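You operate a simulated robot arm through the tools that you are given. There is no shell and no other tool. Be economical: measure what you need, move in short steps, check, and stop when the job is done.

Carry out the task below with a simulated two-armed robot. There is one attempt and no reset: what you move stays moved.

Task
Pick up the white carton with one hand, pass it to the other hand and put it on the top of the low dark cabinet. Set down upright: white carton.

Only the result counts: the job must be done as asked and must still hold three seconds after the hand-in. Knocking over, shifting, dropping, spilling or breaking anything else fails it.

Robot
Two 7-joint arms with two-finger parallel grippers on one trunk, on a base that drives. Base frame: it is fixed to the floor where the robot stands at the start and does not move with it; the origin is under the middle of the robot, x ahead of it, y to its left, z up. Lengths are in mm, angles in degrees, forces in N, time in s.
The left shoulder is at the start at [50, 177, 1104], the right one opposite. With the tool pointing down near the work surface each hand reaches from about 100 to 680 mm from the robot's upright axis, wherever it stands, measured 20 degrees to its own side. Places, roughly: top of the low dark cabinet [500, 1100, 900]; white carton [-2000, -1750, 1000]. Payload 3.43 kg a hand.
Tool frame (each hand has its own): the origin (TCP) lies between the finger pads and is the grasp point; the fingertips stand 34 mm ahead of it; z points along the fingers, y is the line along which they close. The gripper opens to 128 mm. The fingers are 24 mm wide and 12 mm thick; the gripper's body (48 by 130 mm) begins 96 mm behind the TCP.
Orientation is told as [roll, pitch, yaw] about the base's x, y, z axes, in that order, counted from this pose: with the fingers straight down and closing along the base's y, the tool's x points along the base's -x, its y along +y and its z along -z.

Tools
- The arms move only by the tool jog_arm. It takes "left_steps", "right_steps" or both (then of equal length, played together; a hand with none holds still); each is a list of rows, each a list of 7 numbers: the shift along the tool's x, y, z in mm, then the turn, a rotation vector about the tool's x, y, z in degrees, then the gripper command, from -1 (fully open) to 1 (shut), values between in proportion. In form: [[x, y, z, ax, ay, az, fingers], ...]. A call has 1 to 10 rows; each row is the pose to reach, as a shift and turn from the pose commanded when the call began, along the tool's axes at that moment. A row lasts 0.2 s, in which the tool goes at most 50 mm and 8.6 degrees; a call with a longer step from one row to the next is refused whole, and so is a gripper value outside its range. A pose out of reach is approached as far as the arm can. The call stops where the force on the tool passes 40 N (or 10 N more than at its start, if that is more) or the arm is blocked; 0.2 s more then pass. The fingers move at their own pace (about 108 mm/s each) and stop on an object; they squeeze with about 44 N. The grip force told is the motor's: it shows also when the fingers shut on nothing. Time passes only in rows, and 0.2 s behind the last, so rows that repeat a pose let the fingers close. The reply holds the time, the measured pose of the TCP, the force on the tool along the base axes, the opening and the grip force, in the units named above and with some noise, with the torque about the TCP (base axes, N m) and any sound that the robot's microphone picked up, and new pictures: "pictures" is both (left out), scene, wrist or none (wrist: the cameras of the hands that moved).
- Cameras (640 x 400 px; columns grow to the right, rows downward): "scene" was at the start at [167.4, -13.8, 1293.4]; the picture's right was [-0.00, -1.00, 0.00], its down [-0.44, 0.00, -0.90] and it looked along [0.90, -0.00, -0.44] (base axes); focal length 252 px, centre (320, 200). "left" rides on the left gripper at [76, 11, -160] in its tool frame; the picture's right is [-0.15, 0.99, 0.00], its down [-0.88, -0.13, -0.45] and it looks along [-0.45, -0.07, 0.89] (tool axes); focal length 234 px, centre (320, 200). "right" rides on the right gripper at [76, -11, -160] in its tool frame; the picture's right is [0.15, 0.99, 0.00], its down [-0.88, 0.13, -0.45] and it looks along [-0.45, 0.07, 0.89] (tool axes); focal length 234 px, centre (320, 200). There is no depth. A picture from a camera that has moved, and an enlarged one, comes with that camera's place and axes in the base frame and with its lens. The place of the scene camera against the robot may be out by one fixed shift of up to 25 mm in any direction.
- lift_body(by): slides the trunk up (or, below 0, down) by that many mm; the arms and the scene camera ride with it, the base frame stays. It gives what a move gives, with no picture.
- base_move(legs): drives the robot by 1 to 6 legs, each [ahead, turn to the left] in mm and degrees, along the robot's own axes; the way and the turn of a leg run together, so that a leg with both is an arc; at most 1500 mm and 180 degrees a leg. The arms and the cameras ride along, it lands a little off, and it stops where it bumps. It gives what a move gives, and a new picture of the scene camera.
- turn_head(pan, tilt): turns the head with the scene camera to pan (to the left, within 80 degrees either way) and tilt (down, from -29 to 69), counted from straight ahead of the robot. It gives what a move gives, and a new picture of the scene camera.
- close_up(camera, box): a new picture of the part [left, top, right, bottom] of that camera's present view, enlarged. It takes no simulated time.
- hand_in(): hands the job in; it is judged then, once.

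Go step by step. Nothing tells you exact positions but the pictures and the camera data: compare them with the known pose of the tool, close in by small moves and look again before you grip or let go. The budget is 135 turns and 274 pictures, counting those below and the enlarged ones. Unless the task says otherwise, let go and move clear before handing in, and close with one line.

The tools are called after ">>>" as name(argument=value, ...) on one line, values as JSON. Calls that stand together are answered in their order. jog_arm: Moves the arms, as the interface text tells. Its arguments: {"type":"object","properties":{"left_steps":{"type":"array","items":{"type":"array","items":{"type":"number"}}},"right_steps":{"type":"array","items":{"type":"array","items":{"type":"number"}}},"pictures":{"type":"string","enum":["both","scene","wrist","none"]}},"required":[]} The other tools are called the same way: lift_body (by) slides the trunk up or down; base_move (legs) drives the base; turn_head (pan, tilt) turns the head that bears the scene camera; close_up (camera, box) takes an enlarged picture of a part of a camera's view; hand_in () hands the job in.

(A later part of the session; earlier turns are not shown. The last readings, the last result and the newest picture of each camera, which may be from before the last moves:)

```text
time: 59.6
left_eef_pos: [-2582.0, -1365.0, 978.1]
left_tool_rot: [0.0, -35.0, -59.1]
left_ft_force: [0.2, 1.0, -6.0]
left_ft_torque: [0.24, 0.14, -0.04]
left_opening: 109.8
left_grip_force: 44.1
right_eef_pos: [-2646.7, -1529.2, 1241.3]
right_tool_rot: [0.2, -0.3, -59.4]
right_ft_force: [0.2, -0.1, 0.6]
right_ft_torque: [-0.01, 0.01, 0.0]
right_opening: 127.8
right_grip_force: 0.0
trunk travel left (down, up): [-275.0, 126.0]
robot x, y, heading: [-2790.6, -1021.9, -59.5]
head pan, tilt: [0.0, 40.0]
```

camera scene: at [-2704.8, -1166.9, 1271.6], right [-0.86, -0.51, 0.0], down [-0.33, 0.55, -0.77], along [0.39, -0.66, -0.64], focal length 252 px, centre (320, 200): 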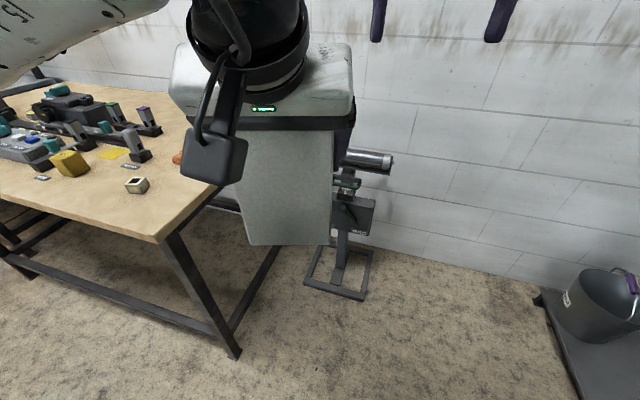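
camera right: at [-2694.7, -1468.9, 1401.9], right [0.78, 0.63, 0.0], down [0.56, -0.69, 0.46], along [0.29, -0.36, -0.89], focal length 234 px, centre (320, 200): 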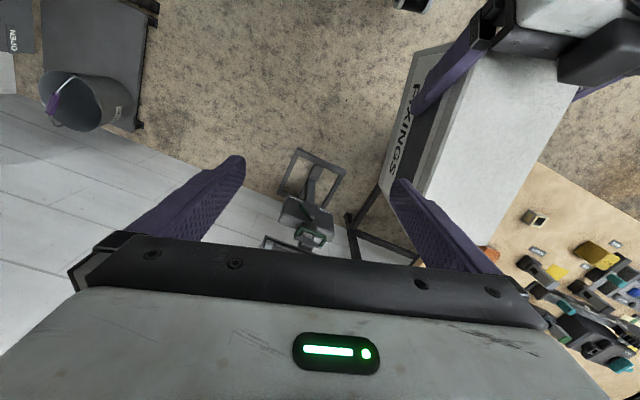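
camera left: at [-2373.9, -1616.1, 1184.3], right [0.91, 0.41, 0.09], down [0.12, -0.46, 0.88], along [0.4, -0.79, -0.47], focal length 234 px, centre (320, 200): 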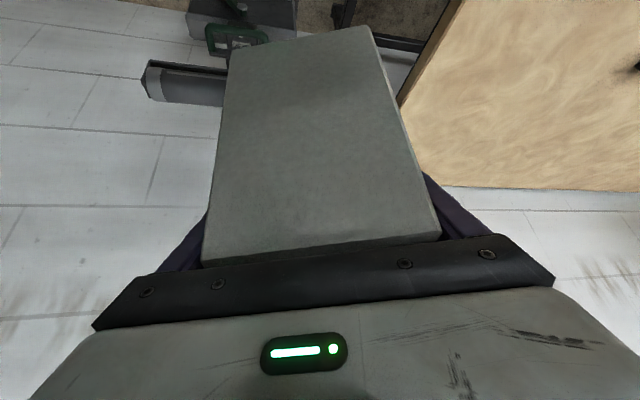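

>>> jog_arm(right_steps=[[8, 40, 10, 0, 0, 0, -1], [16, 80, 30, 0, 0, 0, -1], [23, 120, 60, 0, 0, 0, -1], [23, 140, 95, 0, 0, 0, -1], [23, 140, 130, 0, 0, 0, -1], [23, 140, 130, 0, 0, 0, -1]])

>>> close_up(camera="left", box=[0, 0, 640, 400])

```text
refused: row 3 steps farther than a row can; nothing moved
```

```text
1.00 times, centred on (320, 200) of left (not enlarged: the box is as wide or as high as the picture)
camera zoom: at [-2649.9, -1227.5, 1063.0], right [0.91, 0.41, 0.08], down [0.12, -0.46, 0.88], along [0.39, -0.79, -0.47], focal length 234 px, centre (320, 200)
```

zoom: 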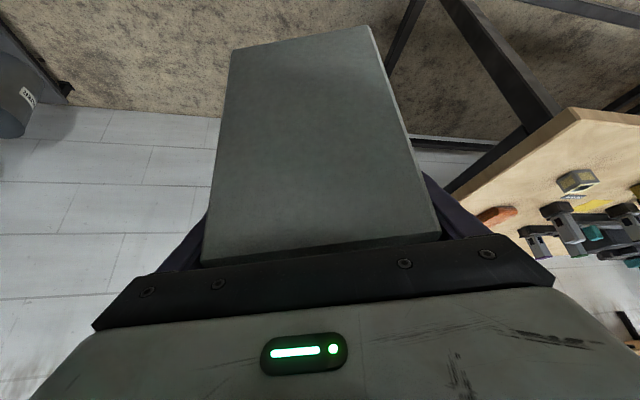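

>>> jog_arm(right_steps=[[8, 40, 10, 0, 0, 0, -1], [16, 80, 30, 0, 0, 0, -1], [23, 115, 60, 0, 0, 0, -1], [23, 140, 95, 0, 0, 0, -1], [23, 140, 130, 0, 0, 0, -1], [23, 140, 130, 0, 0, 0, -1]])

```text
time: 61.0
left_eef_pos: [-2580.2, -1365.1, 977.0]
left_tool_rot: [0.0, -35.0, -59.1]
left_ft_force: [-0.5, 0.1, -5.8]
left_ft_torque: [0.25, 0.15, 0.01]
left_opening: 109.9
left_grip_force: 44.2
right_eef_pos: [-2537.7, -1439.7, 1112.3]
right_tool_rot: [0.2, 0.0, -59.5]
right_ft_force: [-0.4, -0.7, 0.6]
right_ft_torque: [-0.02, 0.0, 0.01]
right_opening: 128.1
right_grip_force: 0.0
trunk travel left (down, up): [-275.0, 126.0]
robot x, y, heading: [-2789.3, -1016.8, -59.3]
head pan, tilt: [0.0, 40.0]
camera scene: at [-2704.5, -1166.5, 1271.6], right [-0.86, -0.51, 0.0], down [-0.33, 0.55, -0.77], along [0.39, -0.66, -0.64], focal length 252 px, centre (320, 200)
camera right: at [-2585.4, -1377.7, 1272.7], right [0.78, 0.63, 0.0], down [0.56, -0.69, 0.46], along [0.29, -0.35, -0.89], focal length 234 px, centre (320, 200)
```

scene: 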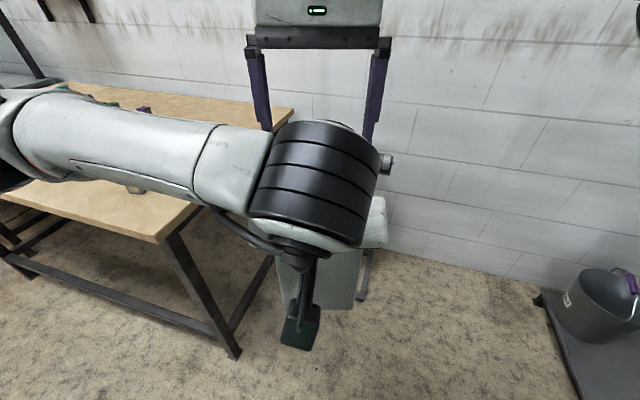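
right: 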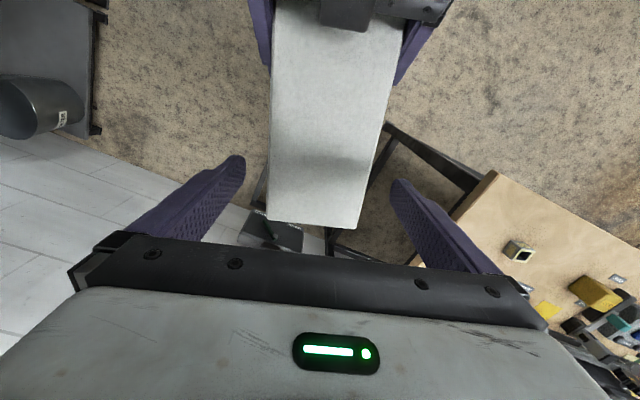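

The right hand is over the far half of the carton, aligned within ~4 mm. I descend astride it.

>>> jog_arm(right_steps=[[0, 4, 35, 0, 0, 0, -1], [0, 4, 70, 0, 0, 0, -1], [0, 4, 105, 0, 0, 0, -1], [0, 4, 147, 0, 0, 0, -1], [0, 4, 147, 0, 0, 0, -1]])

```text
time: 62.2
left_eef_pos: [-2581.5, -1366.3, 978.1]
left_tool_rot: [-0.1, -35.0, -59.1]
left_ft_force: [-0.7, 0.1, -5.4]
left_ft_torque: [0.27, 0.14, -0.01]
left_opening: 109.8
left_grip_force: 44.3
right_eef_pos: [-2535.9, -1436.4, 965.9]
right_tool_rot: [0.0, 0.0, -59.4]
right_ft_force: [0.1, 0.4, 0.0]
right_ft_torque: [0.01, 0.03, -0.02]
right_opening: 127.8
right_grip_force: 0.1
trunk travel left (down, up): [-275.0, 126.0]
robot x, y, heading: [-2787.7, -1020.0, -59.1]
head pan, tilt: [0.0, 40.0]
camera scene: at [-2704.6, -1166.6, 1271.6], right [-0.86, -0.51, 0.0], down [-0.33, 0.55, -0.77], along [0.39, -0.66, -0.64], focal length 252 px, centre (320, 200)
camera right: at [-2582.4, -1376.3, 1125.9], right [0.78, 0.63, 0.0], down [0.56, -0.69, 0.46], along [0.29, -0.35, -0.89], focal length 234 px, centre (320, 200)
```

scene: 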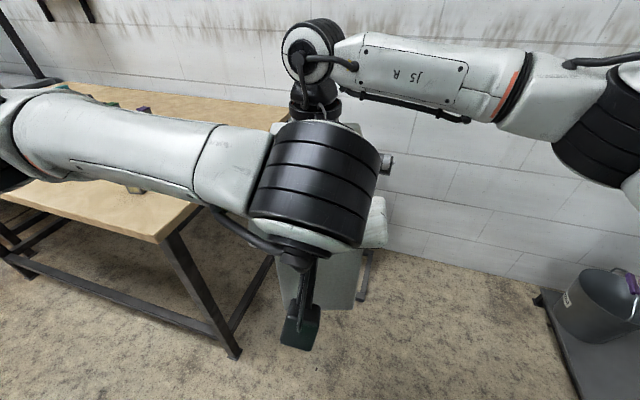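
right: 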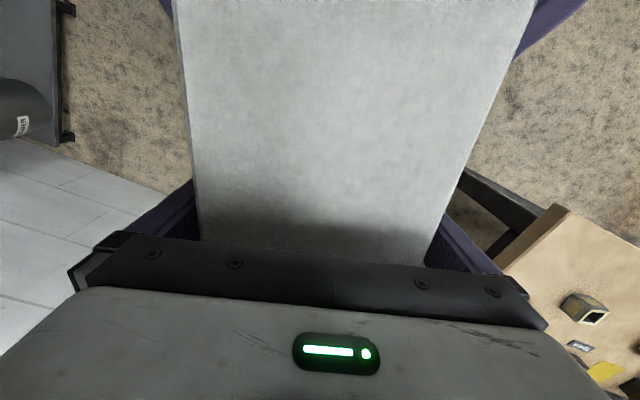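

No contact on the way down and the carton sits between the right fingers. I close the right hand.

>>> jog_arm(right_steps=[[0, 0, 0, 0, 0, 0, 1], [0, 0, 0, 0, 0, 0, 1], [0, 0, 0, 0, 0, 0, 1], [0, 0, 0, 0, 0, 0, 1]], pictures="none")

```text
time: 63.2
left_eef_pos: [-2579.4, -1365.6, 977.4]
left_tool_rot: [0.2, -35.0, -59.1]
left_ft_force: [13.1, 13.9, -1.2]
left_ft_torque: [-0.2, 0.7, 1.06]
left_opening: 109.9
left_grip_force: 43.9
right_eef_pos: [-2535.4, -1438.8, 965.2]
right_tool_rot: [-0.1, -0.1, -59.5]
right_ft_force: [-13.2, -12.4, -0.1]
right_ft_torque: [0.23, -0.91, 0.46]
right_opening: 110.1
right_grip_force: 43.6
trunk travel left (down, up): [-275.0, 126.0]
robot x, y, heading: [-2788.4, -1020.5, -59.4]
head pan, tilt: [0.0, 40.0]
```

Both grip at 110 mm with a slight side load; I ease the right by 2 mm, then open the left.

>>> jog_arm(right_steps=[[0, -1, 0, 0, 0, 0, 1], [0, -2, 0, 0, 0, 0, 1], [0, -2, 0, 0, 0, 0, 1]], pictures="none")

>>> jog_arm(left_steps=[[0, 0, 0, 0, 0, 0, -1], [0, 0, 0, 0, 0, 0, -1], [0, 0, 0, 0, 0, 0, -1]], pictures="wrist")

```text
time: 64.0
left_eef_pos: [-2579.9, -1365.8, 977.3]
left_tool_rot: [0.2, -35.0, -59.1]
left_ft_force: [11.2, 10.6, -1.0]
left_ft_torque: [0.51, 0.15, 1.5]
left_opening: 109.7
left_grip_force: 44.1
right_eef_pos: [-2537.0, -1436.7, 966.2]
right_tool_rot: [0.0, 0.0, -59.4]
right_ft_force: [-11.4, -11.1, -0.2]
right_ft_torque: [-0.42, -0.34, -0.25]
right_opening: 110.0
right_grip_force: 43.7
trunk travel left (down, up): [-275.0, 126.0]
robot x, y, heading: [-2793.3, -1021.6, -59.3]
head pan, tilt: [0.0, 40.0]
```

```text
time: 64.8
left_eef_pos: [-2581.2, -1365.3, 979.0]
left_tool_rot: [0.1, -35.0, -59.1]
left_ft_force: [0.4, -0.5, 0.1]
left_ft_torque: [0.01, -0.02, 0.03]
left_opening: 128.1
left_grip_force: 0.0
right_eef_pos: [-2535.1, -1437.3, 966.3]
right_tool_rot: [0.1, 0.0, -59.4]
right_ft_force: [0.1, -0.2, 0.1]
right_ft_torque: [-0.16, -0.11, 0.01]
right_opening: 110.2
right_grip_force: 44.3
trunk travel left (down, up): [-275.0, 126.0]
robot x, y, heading: [-2786.8, -1019.7, -59.1]
head pan, tilt: [0.0, 40.0]
camera left: at [-2650.0, -1227.7, 1063.4], right [0.91, 0.4, 0.08], down [0.12, -0.46, 0.88], along [0.39, -0.79, -0.47], focal length 234 px, centre (320, 200)
```

left: 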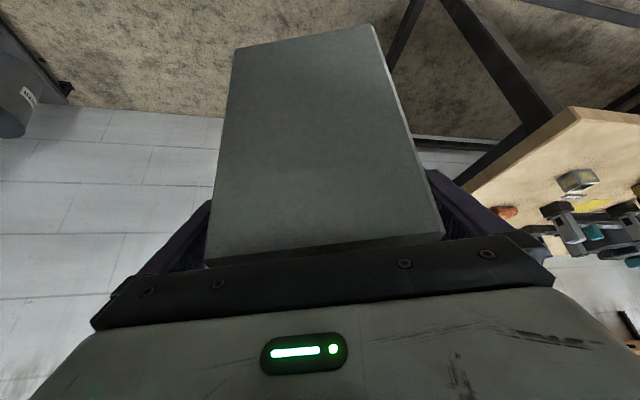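

The left is open, the right holds the carton. I withdraw the left hand along its axis.

>>> jog_arm(left_steps=[[0, 0, -20, 0, 0, 0, -1], [0, 0, -50, 0, 0, 0, -1], [0, 0, -80, 0, 0, 0, -1], [0, 0, -120, 0, 0, 0, -1], [0, 0, -150, 0, 0, 0, -1]])

```text
time: 66.0
left_eef_pos: [-2615.4, -1296.2, 1092.2]
left_tool_rot: [0.8, -32.8, -56.8]
left_ft_force: [-0.2, 0.2, 0.4]
left_ft_torque: [0.0, -0.03, 0.04]
left_opening: 127.9
left_grip_force: 0.1
right_eef_pos: [-2535.8, -1438.0, 965.4]
right_tool_rot: [0.1, -0.1, -59.4]
right_ft_force: [-0.4, -0.3, 0.1]
right_ft_torque: [-0.18, -0.11, 0.01]
right_opening: 110.1
right_grip_force: 43.5
trunk travel left (down, up): [-275.0, 126.0]
robot x, y, heading: [-2787.7, -1018.1, -59.4]
head pan, tilt: [0.0, 40.0]
camera scene: at [-2703.8, -1173.0, 1290.7], right [-0.87, -0.49, 0.0], down [-0.23, 0.41, -0.89], along [0.43, -0.77, -0.46], focal length 252 px, centre (320, 200)
camera left: at [-2689.1, -1165.3, 1183.6], right [0.89, 0.44, 0.09], down [0.16, -0.49, 0.86], along [0.43, -0.75, -0.5], focal length 234 px, centre (320, 200)
```

scene: 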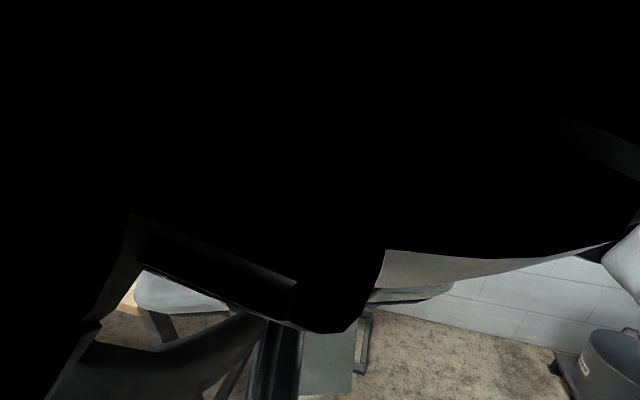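
left: 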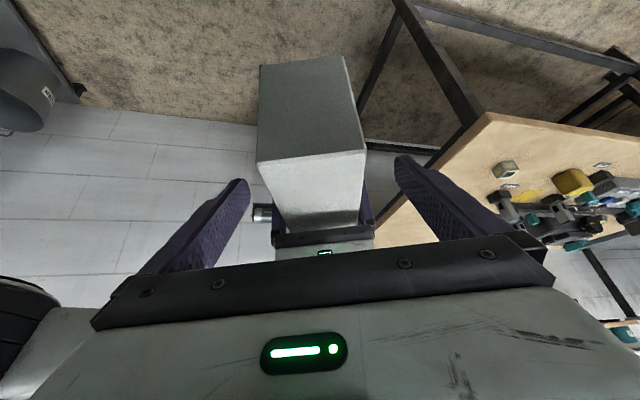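

The carton is in the right hand; the left wrist has nudged my own head, so I move the left arm aside to its own side.

>>> jog_arm(left_steps=[[0, 45, -140, 0, 0, 0, -1], [0, 90, -130, 0, 0, 0, -1], [0, 135, -120, 0, 0, 0, -1], [0, 180, -110, 0, 0, 0, -1], [0, 225, -100, 0, 0, 0, -1], [0, 250, -100, 0, 0, 0, -1]])

```text
refused: row 1 steps farther than a row can; nothing moved
```

>>> jog_arm(left_steps=[[0, 40, 10, 0, 0, 0, -1], [0, 80, 20, 0, 0, 0, -1], [0, 120, 30, 0, 0, 0, -1], [0, 160, 40, 0, 0, 0, -1], [0, 200, 50, 0, 0, 0, -1], [0, 240, 50, 0, 0, 0, -1]])

```text
time: 67.4
left_eef_pos: [-2401.4, -1196.8, 1067.2]
left_tool_rot: [0.0, -35.0, -59.2]
left_ft_force: [0.1, -0.5, -0.7]
left_ft_torque: [-0.03, 0.01, -0.02]
left_opening: 127.9
left_grip_force: 0.0
left hand out of reach, approached as far as the arm can: row 5, 6
right_eef_pos: [-2536.3, -1437.2, 965.2]
right_tool_rot: [0.1, -0.1, -59.5]
right_ft_force: [-0.2, -0.3, 0.4]
right_ft_torque: [-0.15, -0.08, -0.01]
right_opening: 110.0
right_grip_force: 44.2
trunk travel left (down, up): [-275.0, 126.0]
robot x, y, heading: [-2791.2, -1021.5, -59.3]
head pan, tilt: [0.0, 40.0]
camera scene: at [-2704.3, -1166.0, 1271.7], right [-0.86, -0.51, 0.0], down [-0.33, 0.55, -0.77], along [0.39, -0.66, -0.64], focal length 252 px, centre (320, 200)
camera left: at [-2469.3, -1059.0, 1151.8], right [0.91, 0.4, 0.08], down [0.12, -0.46, 0.88], along [0.39, -0.79, -0.47], focal length 234 px, centre (320, 200)
```

scene: 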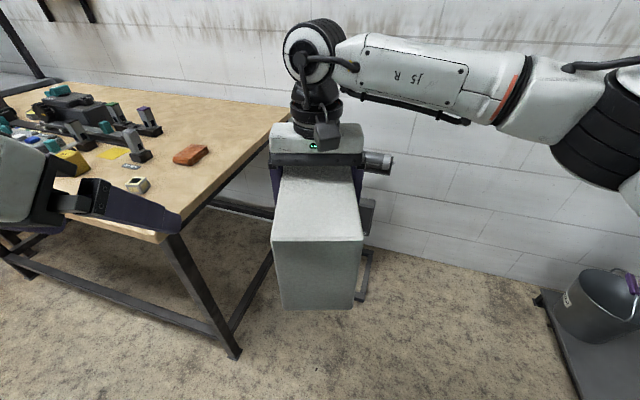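
left: 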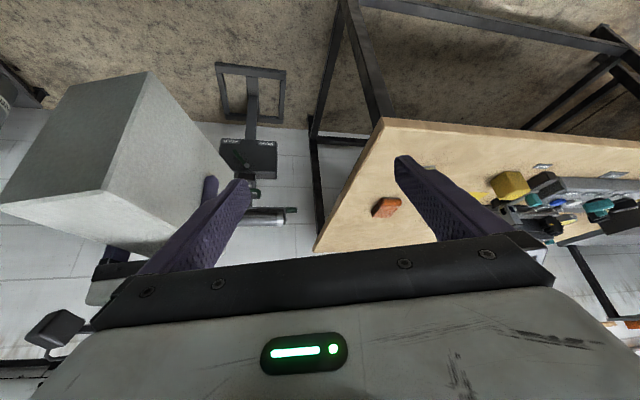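

The carton is upright in the right hand. I raise the trunk, back off, and turn toward the cabinet side of the room.

>>> lift_body(by=110)

>>> base_move(legs=[[-260, 0], [0, 72]])

```text
time: 68.8
left_eef_pos: [-2400.8, -1198.5, 1176.0]
left_tool_rot: [0.0, -34.9, -59.0]
left_ft_force: [0.7, -0.2, 0.0]
left_ft_torque: [0.03, -0.02, 0.01]
left_opening: 127.8
left_grip_force: 0.0
right_eef_pos: [-2535.1, -1438.1, 1075.2]
right_tool_rot: [0.1, 0.0, -59.4]
right_ft_force: [-0.1, 1.3, -5.0]
right_ft_torque: [-0.14, -0.09, -0.02]
right_opening: 110.2
right_grip_force: 44.1
trunk travel left (down, up): [-385.0, 16.0]
robot x, y, heading: [-2788.2, -1021.3, -59.2]
head pan, tilt: [0.0, 40.0]
```

```text
time: 73.8
left_eef_pos: [-2629.5, -485.4, 1176.6]
left_tool_rot: [0.0, -34.8, 12.3]
left_ft_force: [0.6, 0.3, 0.9]
left_ft_torque: [0.02, -0.03, 0.0]
left_opening: 127.9
left_grip_force: 0.1
right_eef_pos: [-2445.9, -689.1, 1074.7]
right_tool_rot: [0.0, 0.0, 11.9]
right_ft_force: [1.0, -0.5, -6.0]
right_ft_torque: [0.01, -0.19, 0.02]
right_opening: 110.0
right_grip_force: 43.8
trunk travel left (down, up): [-385.0, 16.0]
robot x, y, heading: [-2922.8, -795.0, 12.1]
head pan, tilt: [0.0, 40.0]
camera scene: at [-2764.6, -777.1, 1381.6], right [0.21, -0.98, 0.0], down [-0.63, -0.13, -0.77], along [0.75, 0.16, -0.64], focal length 252 px, centre (320, 200)
```

scene: 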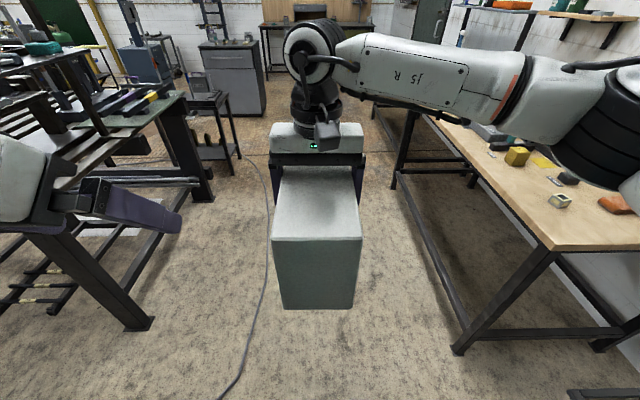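

The grey cabinet with a drawer ahead-left is the target. I drive along the aisle between the tables.

>>> base_move(legs=[[0, -4], [1400, 0], [650, 0]])

```text
time: 84.5
left_eef_pos: [-559.7, -236.6, 1177.0]
left_tool_rot: [0.1, -34.9, 7.7]
left_ft_force: [-0.2, 0.4, -0.3]
left_ft_torque: [-0.01, -0.02, 0.01]
left_opening: 128.0
left_grip_force: 0.1
right_eef_pos: [-392.4, -454.4, 1075.3]
right_tool_rot: [0.1, -0.1, 7.3]
right_ft_force: [1.0, 0.7, -5.6]
right_ft_torque: [-0.02, -0.18, -0.02]
right_opening: 110.4
right_grip_force: 43.6
trunk travel left (down, up): [-385.0, 16.0]
robot x, y, heading: [-878.4, -520.8, 7.3]
head pan, tilt: [0.0, 40.0]
camera scene: at [-717.2, -515.4, 1381.5], right [0.13, -0.99, 0.0], down [-0.64, -0.08, -0.77], along [0.76, 0.1, -0.64], focal length 252 px, centre (320, 200)
```

scene: 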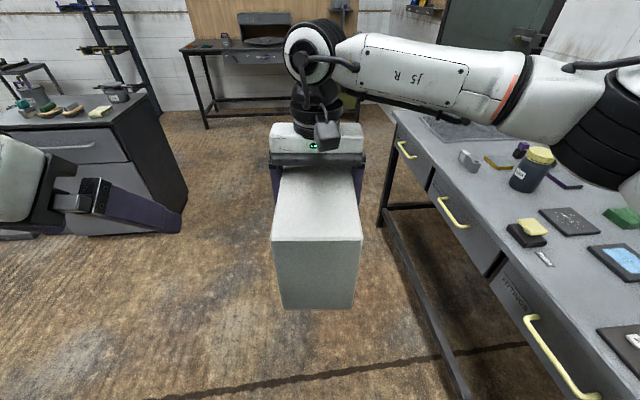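

I see the cabinet top at left with items on it; I look at it closely.

>>> turn_head(pan=35, tilt=20)

>>> close_up(camera="scene", box=[160, 80, 440, 255])

```text
time: 85.5
left_eef_pos: [-560.9, -236.6, 1175.9]
left_tool_rot: [0.0, -35.0, 7.6]
left_ft_force: [-0.5, 0.2, 0.0]
left_ft_torque: [-0.01, -0.01, 0.01]
left_opening: 127.7
left_grip_force: 0.1
right_eef_pos: [-393.6, -455.3, 1075.5]
right_tool_rot: [0.1, -0.1, 7.3]
right_ft_force: [-0.2, 0.7, -6.0]
right_ft_torque: [0.02, -0.15, 0.01]
right_opening: 110.0
right_grip_force: 44.0
trunk travel left (down, up): [-385.0, 16.0]
robot x, y, heading: [-877.4, -521.7, 7.5]
head pan, tilt: [35.0, 20.0]
camera scene: at [-733.0, -463.7, 1412.9], right [0.67, -0.74, 0.0], down [-0.25, -0.23, -0.94], along [0.69, 0.63, -0.34], focal length 252 px, centre (320, 200)
```

scene: 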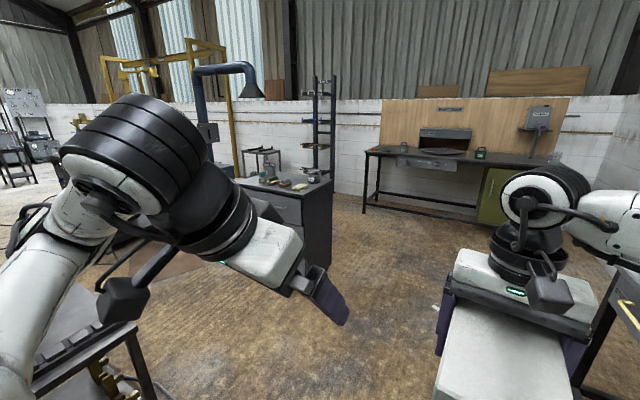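

```text
2.29 times, centred on (300, 168) of scene
camera zoom: at [-733.0, -463.7, 1412.9], right [0.67, -0.74, 0.0], down [-0.25, -0.23, -0.94], along [0.69, 0.63, -0.34], focal length 577 px, centre (366, 274)
```

zoom: 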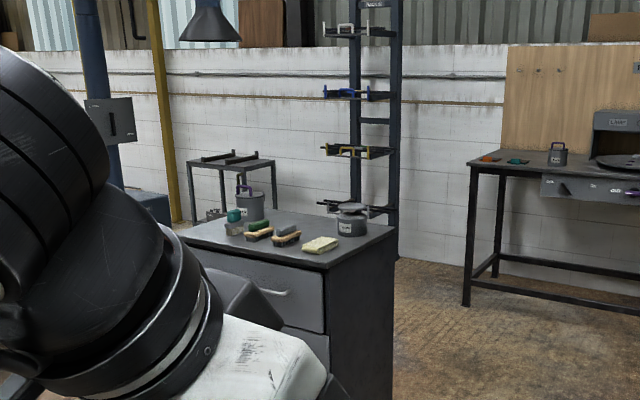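

The cabinet's near side runs from about (270,594) to (684,699), with brushes, sponge and pot on top. I drive nearer and face it for a steep view.

>>> base_move(legs=[[0, 14], [1200, 0], [0, 60]])

>>> turn_head(pan=0, tilt=30)

```text
time: 95.1
left_eef_pos: [54.5, 303.2, 1177.5]
left_tool_rot: [0.0, -34.9, 82.1]
left_ft_force: [0.5, -0.4, -0.4]
left_ft_torque: [-0.02, -0.01, 0.0]
left_opening: 128.0
left_grip_force: 0.1
right_eef_pos: [310.8, 407.8, 1075.2]
right_tool_rot: [0.1, -0.1, 81.7]
right_ft_force: [0.3, 0.4, -6.6]
right_ft_torque: [0.16, -0.02, 0.02]
right_opening: 110.0
right_grip_force: 44.1
trunk travel left (down, up): [-385.0, 16.0]
robot x, y, heading: [246.6, -74.5, 81.4]
head pan, tilt: [35.0, 20.0]
camera scene: at [218.5, 60.9, 1413.0], right [0.89, 0.45, 0.0], down [0.15, -0.31, -0.94], along [-0.42, 0.84, -0.34], focal length 252 px, centre (320, 200)
```

scene: 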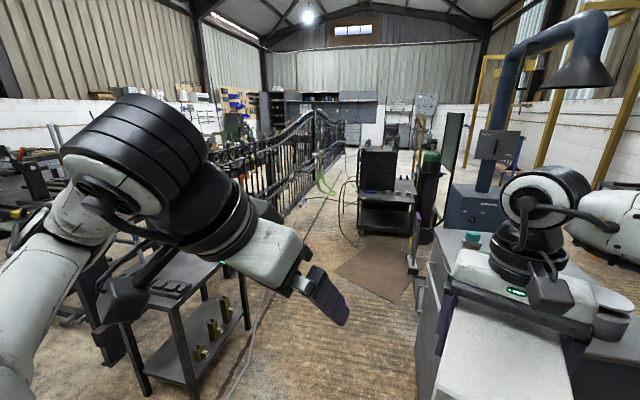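

```text
time: 96.2
left_eef_pos: [54.8, 303.9, 1177.2]
left_tool_rot: [0.0, -34.9, 82.0]
left_ft_force: [-0.3, -0.4, 0.0]
left_ft_torque: [0.01, 0.01, 0.03]
left_opening: 127.7
left_grip_force: 0.0
right_eef_pos: [310.3, 406.0, 1074.4]
right_tool_rot: [0.0, 0.0, 81.7]
right_ft_force: [0.6, 0.7, -5.7]
right_ft_torque: [0.13, -0.04, -0.03]
right_opening: 110.0
right_grip_force: 44.0
trunk travel left (down, up): [-385.0, 16.0]
robot x, y, heading: [242.7, -80.8, 81.7]
head pan, tilt: [0.0, 30.0]
camera scene: at [273.6, 67.3, 1396.9], right [0.99, -0.14, 0.0], down [-0.07, -0.5, -0.87], along [0.12, 0.86, -0.5], focal length 252 px, centre (320, 200)
```

scene: 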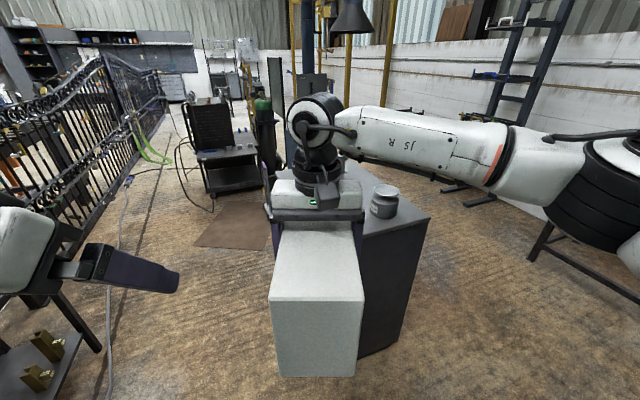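

The carton blocks my view; I shift the right hand to the right to see the cabinet top.

>>> jog_arm(right_steps=[[5, -35, 0, 0, 0, 0, 1], [10, -70, 0, 0, 0, 0, 1], [20, -105, 0, 0, 0, 0, 1], [30, -140, 0, 0, 0, 0, 1], [40, -175, 0, 0, 0, 0, 1], [50, -210, 0, 0, 0, 0, 1], [60, -245, 0, 0, 0, 0, 1]], pictures="scene")

>>> close_up(camera="scene", box=[220, 140, 460, 290])

```text
time: 97.8
left_eef_pos: [55.4, 302.7, 1176.5]
left_tool_rot: [0.2, -34.9, 81.9]
left_ft_force: [0.6, -0.4, 0.0]
left_ft_torque: [0.01, 0.0, 0.01]
left_opening: 128.2
left_grip_force: 0.0
right_eef_pos: [545.6, 311.6, 1074.4]
right_tool_rot: [0.2, 0.0, 81.7]
right_ft_force: [0.1, 0.1, -6.0]
right_ft_torque: [0.21, 0.0, 0.0]
right_opening: 110.1
right_grip_force: 44.6
trunk travel left (down, up): [-385.0, 16.0]
robot x, y, heading: [242.8, -73.1, 81.8]
head pan, tilt: [0.0, 30.0]
camera scene: at [274.8, 66.7, 1397.0], right [0.99, -0.14, 0.0], down [-0.07, -0.49, -0.87], along [0.12, 0.86, -0.5], focal length 252 px, centre (320, 200)
```

scene: 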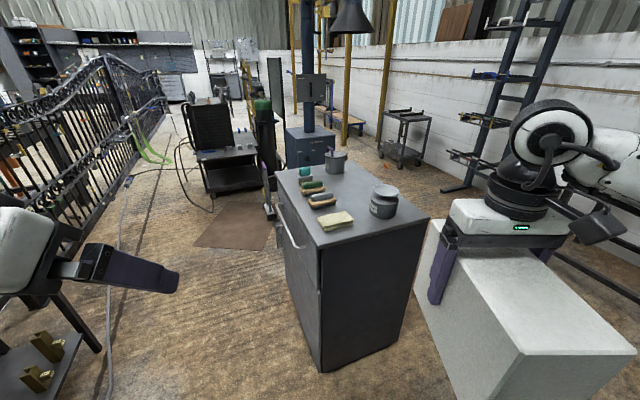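

```text
2.67 times, centred on (340, 215) of scene
camera zoom: at [274.8, 66.7, 1397.0], right [0.99, -0.14, 0.0], down [-0.07, -0.49, -0.87], along [0.12, 0.86, -0.5], focal length 673 px, centre (267, 160)
```

zoom: 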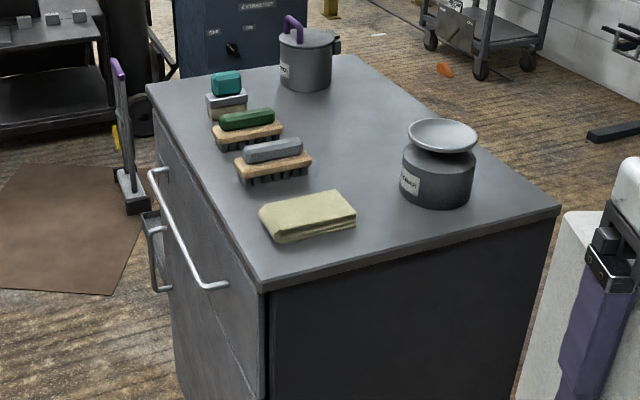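

I can map the top: sponge and brushes line the front edge, two pots stand at the near right and the far middle; a free patch lies between the pots around (555,935). I recentre the carton, then drive round to face the cabinet's near side squarely.

>>> jog_arm(right_steps=[[-10, 40, 0, 0, 0, 0, 1], [-20, 80, 0, 0, 0, 0, 1], [-30, 120, 0, 0, 0, 0, 1], [-40, 150, 0, 0, 0, 0, 1]], pictures="none")

>>> base_move(legs=[[0, -92], [430, 0], [0, 114]])

```text
time: 98.8
left_eef_pos: [54.1, 304.6, 1175.9]
left_tool_rot: [0.1, -34.9, 82.2]
left_ft_force: [-0.5, -0.2, -0.1]
left_ft_torque: [0.01, -0.03, -0.03]
left_opening: 127.9
left_grip_force: 0.0
right_eef_pos: [400.4, 375.5, 1076.2]
right_tool_rot: [0.0, -0.1, 81.6]
right_ft_force: [-0.6, -0.3, -6.1]
right_ft_torque: [0.19, -0.03, -0.04]
right_opening: 109.8
right_grip_force: 43.9
trunk travel left (down, up): [-385.0, 16.0]
robot x, y, heading: [238.6, -80.3, 81.8]
head pan, tilt: [0.0, 30.0]
```

```text
time: 110.1
left_eef_pos: [345.4, 125.1, 1175.9]
left_tool_rot: [0.1, -35.0, 104.4]
left_ft_force: [-0.3, -0.9, 0.4]
left_ft_torque: [0.0, -0.03, 0.01]
left_opening: 128.3
left_grip_force: 0.0
right_eef_pos: [641.2, 322.6, 1075.8]
right_tool_rot: [0.1, -0.1, 104.1]
right_ft_force: [0.3, 0.3, -5.4]
right_ft_torque: [0.12, 0.04, -0.02]
right_opening: 110.0
right_grip_force: 44.2
trunk travel left (down, up): [-385.0, 16.0]
robot x, y, heading: [666.3, -157.5, 104.3]
head pan, tilt: [0.0, 30.0]
camera scene: at [633.3, -13.2, 1396.9], right [0.97, 0.24, 0.0], down [0.12, -0.49, -0.87], along [-0.21, 0.84, -0.5], focal length 252 px, centre (320, 200)
```

scene: 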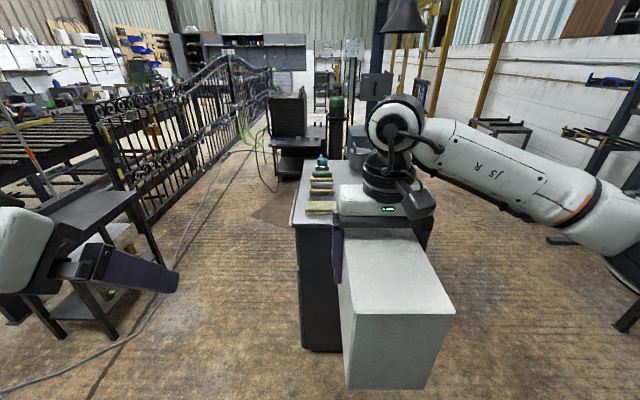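

I check the left wrist view for an accurate fix of the cabinet, and raise the carton to clear the pots.

>>> jog_arm(right_steps=[[0, -10, -30, 0, 0, 0, 1], [0, -20, -60, 0, 0, 0, 1], [0, -40, -85, 0, 0, 0, 1], [0, -60, -105, 0, 0, 0, 1], [0, -83, -110, 0, 0, 0, 1]], pictures="scene")

>>> close_up(camera="left", box=[0, 0, 640, 400])

```text
time: 111.3
left_eef_pos: [346.2, 125.3, 1176.4]
left_tool_rot: [0.0, -34.8, 104.4]
left_ft_force: [0.4, -0.9, 0.0]
left_ft_torque: [0.0, 0.0, 0.0]
left_opening: 127.8
left_grip_force: 0.0
right_eef_pos: [722.1, 342.9, 1184.6]
right_tool_rot: [0.0, 0.0, 104.1]
right_ft_force: [-0.4, -0.7, -6.9]
right_ft_torque: [0.15, 0.04, 0.01]
right_opening: 109.7
right_grip_force: 43.7
trunk travel left (down, up): [-385.0, 16.0]
robot x, y, heading: [668.5, -154.2, 104.0]
head pan, tilt: [0.0, 30.0]
camera scene: at [634.4, -13.0, 1396.9], right [0.97, 0.24, 0.0], down [0.12, -0.49, -0.87], along [-0.21, 0.84, -0.5], focal length 252 px, centre (320, 200)
```

scene: 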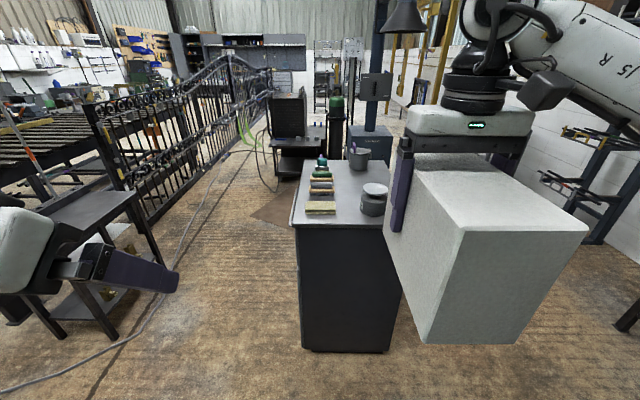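

```text
1.00 times, centred on (320, 200) of left (not enlarged: the box is as wide or as high as the picture)
camera zoom: at [375.1, -26.2, 1262.2], right [-0.99, -0.13, 0.09], down [0.01, 0.48, 0.88], along [-0.16, 0.87, -0.47], focal length 234 px, centre (320, 200)
```

zoom: 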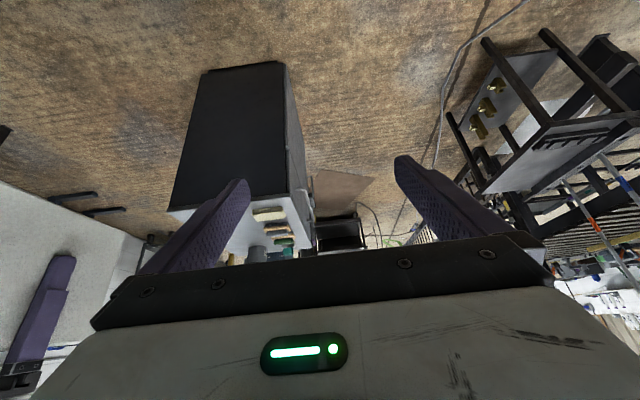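

>>> close_up(camera="left", box=[150, 40, 350, 270])

>>> close_up(camera="scene", box=[270, 140, 430, 360])

```text
1.74 times, centred on (250, 155) of left
camera zoom: at [375.1, -26.2, 1262.2], right [-0.99, -0.13, 0.09], down [0.01, 0.48, 0.88], along [-0.16, 0.87, -0.47], focal length 407 px, centre (442, 278)
```

zoom: 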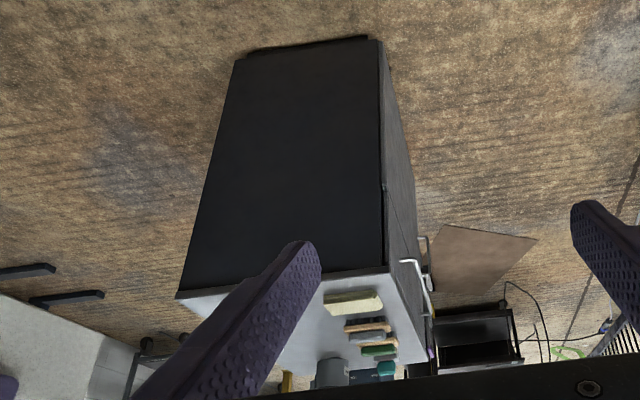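

```text
1.82 times, centred on (350, 250) of scene
camera zoom: at [634.4, -13.0, 1396.9], right [0.97, 0.24, 0.0], down [0.12, -0.49, -0.87], along [-0.21, 0.84, -0.5], focal length 459 px, centre (266, 109)
```

zoom: 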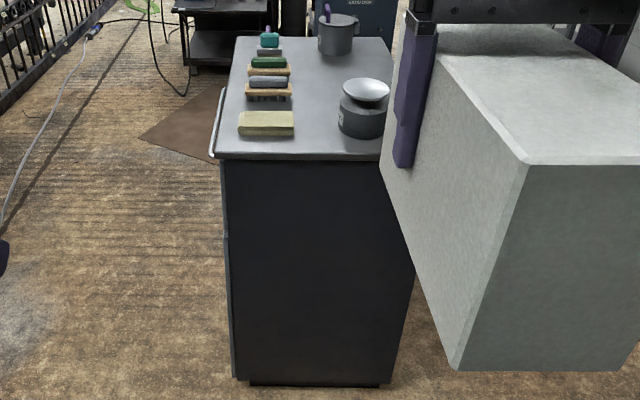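

Better fix: the cabinet top is at z≈822, near face from (359,737) to (820,846), and there's a wide free patch between the two pots toward the right-hand edge. Approaching from the cabinet's right side avoids passing over the pots; I turn to see that side.

>>> base_move(legs=[[0, -50]])

>>> turn_head(pan=20, tilt=25)

```text
time: 114.0
left_eef_pos: [681.1, 270.6, 1176.5]
left_tool_rot: [0.1, -34.9, 53.7]
left_ft_force: [0.2, 0.0, 0.4]
left_ft_torque: [0.02, 0.06, -0.01]
left_opening: 128.1
left_grip_force: 0.1
right_eef_pos: [1087.2, 118.6, 1186.1]
right_tool_rot: [0.1, 0.0, 53.4]
right_ft_force: [-0.8, -0.3, -5.5]
right_ft_torque: [0.19, -0.09, -0.02]
right_opening: 109.8
right_grip_force: 43.7
trunk travel left (down, up): [-385.0, 16.0]
robot x, y, heading: [666.6, -155.6, 53.7]
head pan, tilt: [0.0, 30.0]
camera scene: at [768.8, -40.1, 1396.9], right [0.8, -0.59, 0.0], down [-0.3, -0.4, -0.87], along [0.51, 0.7, -0.5], focal length 252 px, centre (320, 200)
```

scene: 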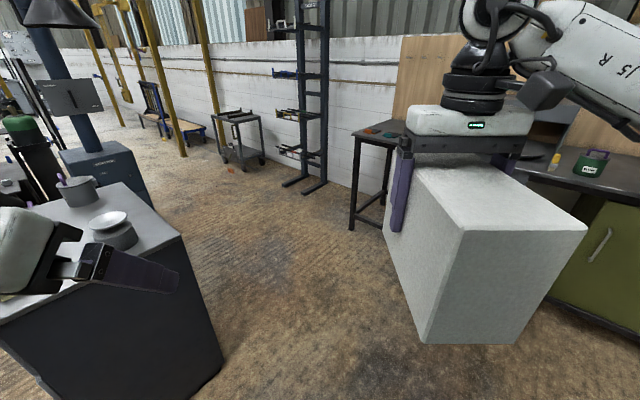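

```text
time: 114.8
left_eef_pos: [680.2, 271.0, 1175.4]
left_tool_rot: [0.0, -34.9, 53.6]
left_ft_force: [0.5, -0.4, 0.2]
left_ft_torque: [0.01, 0.02, 0.01]
left_opening: 128.1
left_grip_force: 0.1
right_eef_pos: [1087.4, 119.2, 1186.0]
right_tool_rot: [0.1, -0.1, 53.3]
right_ft_force: [-0.2, 0.3, -5.6]
right_ft_torque: [0.11, -0.06, -0.01]
right_opening: 110.1
right_grip_force: 44.1
trunk travel left (down, up): [-385.0, 16.0]
robot x, y, heading: [667.4, -151.3, 53.5]
head pan, tilt: [20.0, 25.0]
camera scene: at [741.1, -24.3, 1404.9], right [0.96, -0.28, 0.0], down [-0.12, -0.41, -0.91], along [0.26, 0.87, -0.42], focal length 252 px, centre (320, 200)
```

scene: 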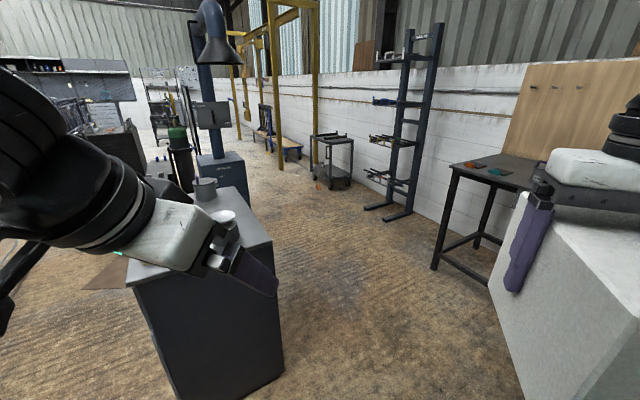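

The right side of the cabinet is clear. I drive round to it in two legs and turn to face the cabinet.

>>> base_move(legs=[[700, 0], [0, 14.4], [840, 0], [0, 125.6]])

>>> turn_head(pan=0, tilt=35)

```text
time: 128.8
left_eef_pos: [1114.0, 873.2, 1176.9]
left_tool_rot: [0.0, -34.9, -165.7]
left_ft_force: [0.6, -0.6, -0.6]
left_ft_torque: [-0.03, -0.03, 0.01]
left_opening: 128.1
left_grip_force: 0.1
right_eef_pos: [897.0, 1248.5, 1185.8]
right_tool_rot: [0.2, 0.0, -166.2]
right_ft_force: [0.6, -0.1, -5.7]
right_ft_torque: [-0.08, 0.11, 0.0]
right_opening: 110.1
right_grip_force: 43.9
trunk travel left (down, up): [-385.0, 16.0]
robot x, y, heading: [1394.6, 1190.4, -166.2]
head pan, tilt: [20.0, 25.0]
camera scene: at [1256.4, 1111.0, 1404.9], right [-0.56, 0.83, 0.0], down [0.35, 0.24, -0.91], along [-0.75, -0.51, -0.42], focal length 252 px, centre (320, 200)
```

scene: 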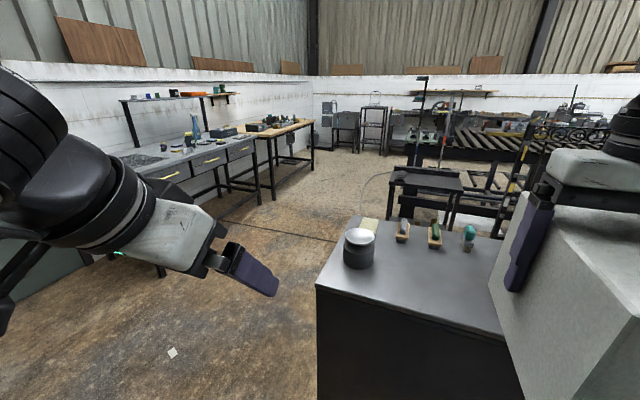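

```text
time: 129.6
left_eef_pos: [1114.2, 871.5, 1176.4]
left_tool_rot: [0.0, -34.9, -165.8]
left_ft_force: [-0.2, -0.3, 0.3]
left_ft_torque: [-0.03, 0.02, 0.01]
left_opening: 128.0
left_grip_force: 0.0
right_eef_pos: [898.0, 1249.2, 1185.4]
right_tool_rot: [0.0, 0.0, -166.1]
right_ft_force: [0.6, 0.2, -5.2]
right_ft_torque: [-0.02, 0.13, -0.02]
right_opening: 110.1
right_grip_force: 43.6
trunk travel left (down, up): [-385.0, 16.0]
robot x, y, heading: [1393.8, 1192.7, -166.1]
head pan, tilt: [0.0, 35.0]
camera scene: at [1247.4, 1141.2, 1389.2], right [-0.24, 0.97, 0.0], down [0.56, 0.14, -0.82], along [-0.79, -0.2, -0.57], focal length 252 px, centre (320, 200)
```

scene: 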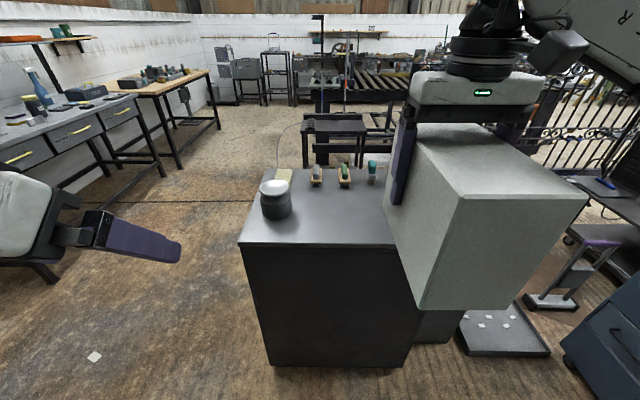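

>>> close_up(camera="left", box=[0, 0, 640, 400])

>>> close_up(camera="right", box=[0, 0, 640, 400])

```text
1.00 times, centred on (320, 200) of left (not enlarged: the box is as wide or as high as the picture)
camera zoom: at [1266.0, 899.6, 1262.0], right [0.13, -0.99, 0.08], down [-0.48, 0.01, 0.88], along [-0.87, -0.15, -0.47], focal length 234 px, centre (320, 200)
```

zoom: 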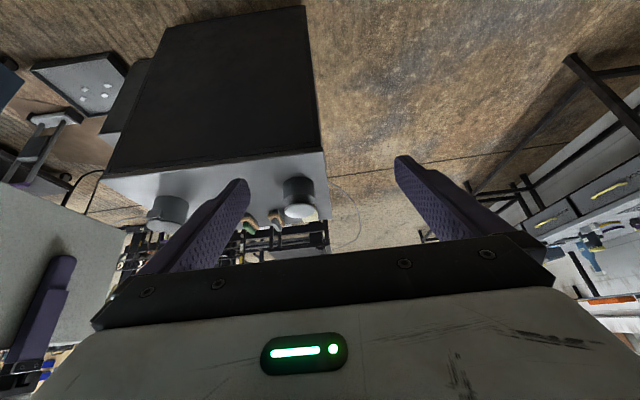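

```text
1.00 times, centred on (320, 200) of right (not enlarged: the box is as wide or as high as the picture)
camera zoom: at [969.5, 1278.8, 1346.4], right [0.38, -0.93, 0.0], down [-0.82, -0.34, 0.46], along [-0.42, -0.17, -0.89], focal length 234 px, centre (320, 200)
```

zoom: 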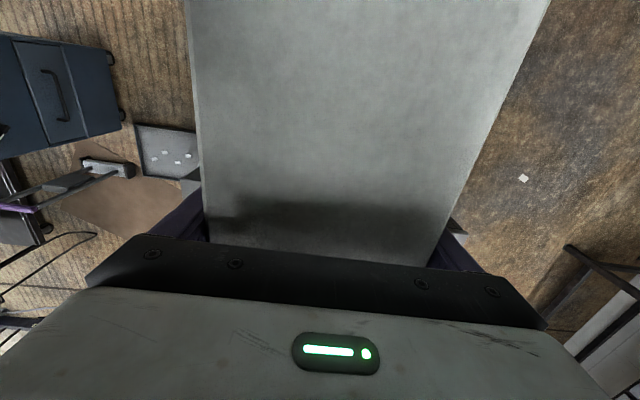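

>>> close_up(camera="left", box=[95, 0, 345, 250])

>>> jog_arm(left_steps=[[-30, 0, -30, 0, 0, 0, -1], [-60, 0, -60, 0, 0, 0, -1], [-60, 0, -60, 0, 0, 0, -1]], pictures="none")

>>> close_up(camera="left", box=[95, 0, 345, 250])

```text
1.60 times, centred on (220, 125) of left
camera zoom: at [1266.0, 899.6, 1262.0], right [0.13, -0.99, 0.08], down [-0.48, 0.01, 0.88], along [-0.87, -0.15, -0.47], focal length 375 px, centre (480, 320)
```

zoom: 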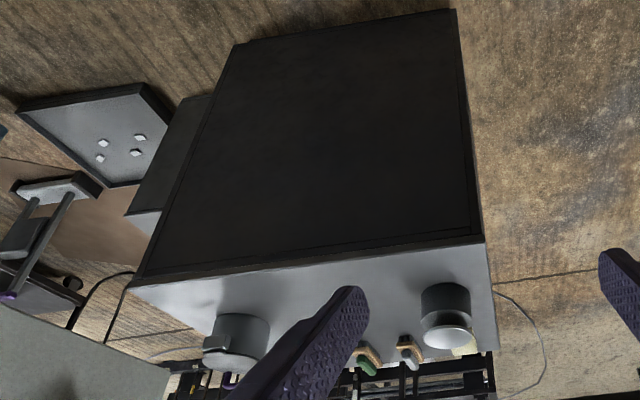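

```text
time: 130.4
left_eef_pos: [1098.2, 869.6, 1258.9]
left_tool_rot: [0.0, -34.8, -166.0]
left_ft_force: [0.3, -0.1, 0.7]
left_ft_torque: [-0.04, -0.01, -0.01]
left_opening: 128.0
left_grip_force: 0.1
right_eef_pos: [897.2, 1248.2, 1186.5]
right_tool_rot: [0.0, -0.1, -166.2]
right_ft_force: [0.9, 0.9, -5.7]
right_ft_torque: [-0.02, 0.13, 0.03]
right_opening: 109.9
right_grip_force: 43.5
trunk travel left (down, up): [-385.0, 16.0]
robot x, y, heading: [1396.4, 1192.4, -166.2]
head pan, tilt: [0.0, 35.0]
```

```text
1.60 times, centred on (220, 125) of left
camera zoom: at [1251.0, 895.8, 1345.3], right [0.12, -0.99, 0.08], down [-0.48, 0.01, 0.88], along [-0.87, -0.15, -0.47], focal length 375 px, centre (480, 320)
```

zoom: 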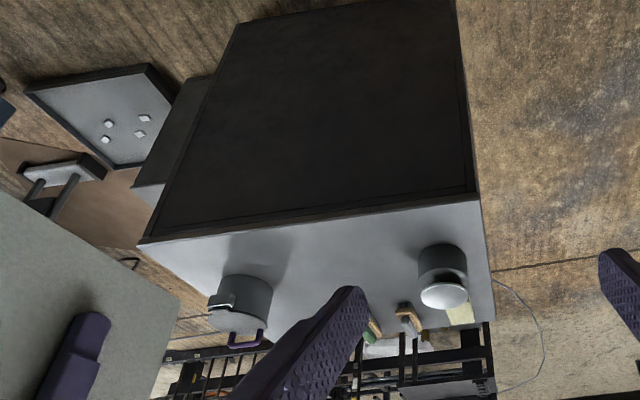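

Two wrist views agree: cabinet top z≈849, corners (360,690), (791,795), (652,1406); free strip between the pots is v≈150–450. I shift the carton into line with the middle of that strip and drive in 320 mm.

>>> jog_arm(right_steps=[[-10, 29, 0, 0, 0, 0, 1], [-20, 58, 0, 0, 0, 0, 1], [-35, 87, 0, 0, 0, 0, 1], [-50, 116, 0, 0, 0, 0, 1], [-50, 116, 0, 0, 0, 0, 1]], pictures="none")

>>> base_move(legs=[[320, 0]])

>>> close_up(camera="left", box=[0, 0, 640, 400])

>>> close_up(camera="right", box=[0, 0, 640, 400])

```text
time: 131.6
left_eef_pos: [1098.1, 870.2, 1260.0]
left_tool_rot: [0.1, -34.9, -166.0]
left_ft_force: [-0.3, 0.5, 0.7]
left_ft_torque: [0.0, 0.02, 0.0]
left_opening: 128.1
left_grip_force: 0.2
right_eef_pos: [876.1, 1124.2, 1185.5]
right_tool_rot: [0.2, -0.1, -166.2]
right_ft_force: [0.1, -0.4, -6.4]
right_ft_torque: [-0.05, 0.14, 0.02]
right_opening: 109.9
right_grip_force: 44.2
trunk travel left (down, up): [-385.0, 16.0]
robot x, y, heading: [1393.7, 1192.4, -166.0]
head pan, tilt: [0.0, 35.0]
```

```text
time: 133.7
left_eef_pos: [789.6, 792.3, 1258.4]
left_tool_rot: [0.0, -35.0, -165.8]
left_ft_force: [-0.5, 0.5, 0.4]
left_ft_torque: [0.01, 0.02, 0.0]
left_opening: 127.8
left_grip_force: 0.0
right_eef_pos: [568.5, 1047.9, 1186.1]
right_tool_rot: [0.1, 0.0, -166.2]
right_ft_force: [0.0, 0.0, -6.0]
right_ft_torque: [0.0, 0.17, 0.0]
right_opening: 109.9
right_grip_force: 43.9
trunk travel left (down, up): [-385.0, 16.0]
robot x, y, heading: [1088.1, 1118.8, -166.2]
head pan, tilt: [0.0, 35.0]
camera scene: at [938.6, 1065.2, 1389.0], right [-0.24, 0.97, 0.0], down [0.56, 0.14, -0.82], along [-0.79, -0.2, -0.57], focal length 252 px, centre (320, 200)
```

scene: 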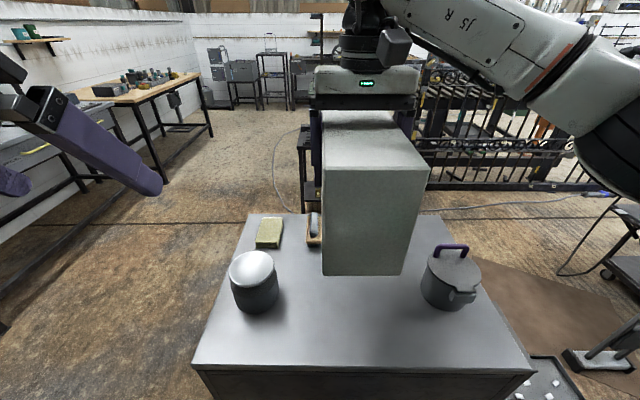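

```text
1.00 times, centred on (320, 200) of left (not enlarged: the box is as wide or as high as the picture)
camera zoom: at [942.1, 819.9, 1344.9], right [0.12, -0.99, 0.08], down [-0.48, 0.01, 0.88], along [-0.87, -0.15, -0.47], focal length 234 px, centre (320, 200)
```

zoom: 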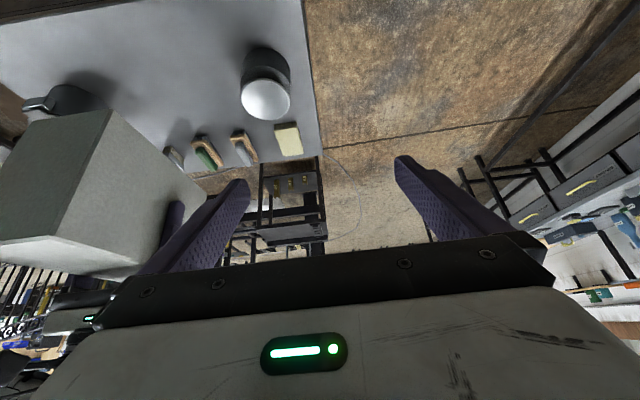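

```text
1.00 times, centred on (320, 200) of right (not enlarged: the box is as wide or as high as the picture)
camera zoom: at [639.7, 1078.3, 1346.0], right [0.38, -0.93, 0.0], down [-0.82, -0.34, 0.46], along [-0.42, -0.17, -0.89], focal length 234 px, centre (320, 200)
```

zoom: 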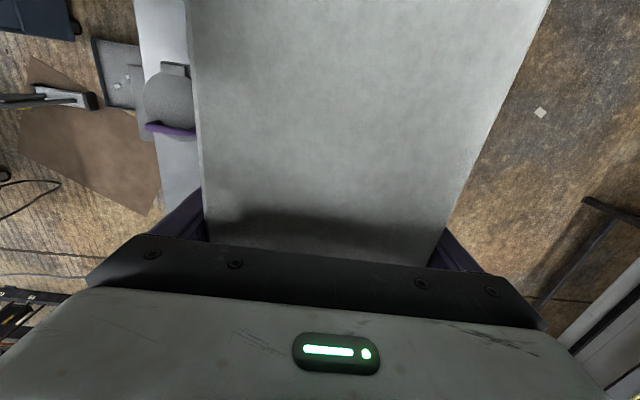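

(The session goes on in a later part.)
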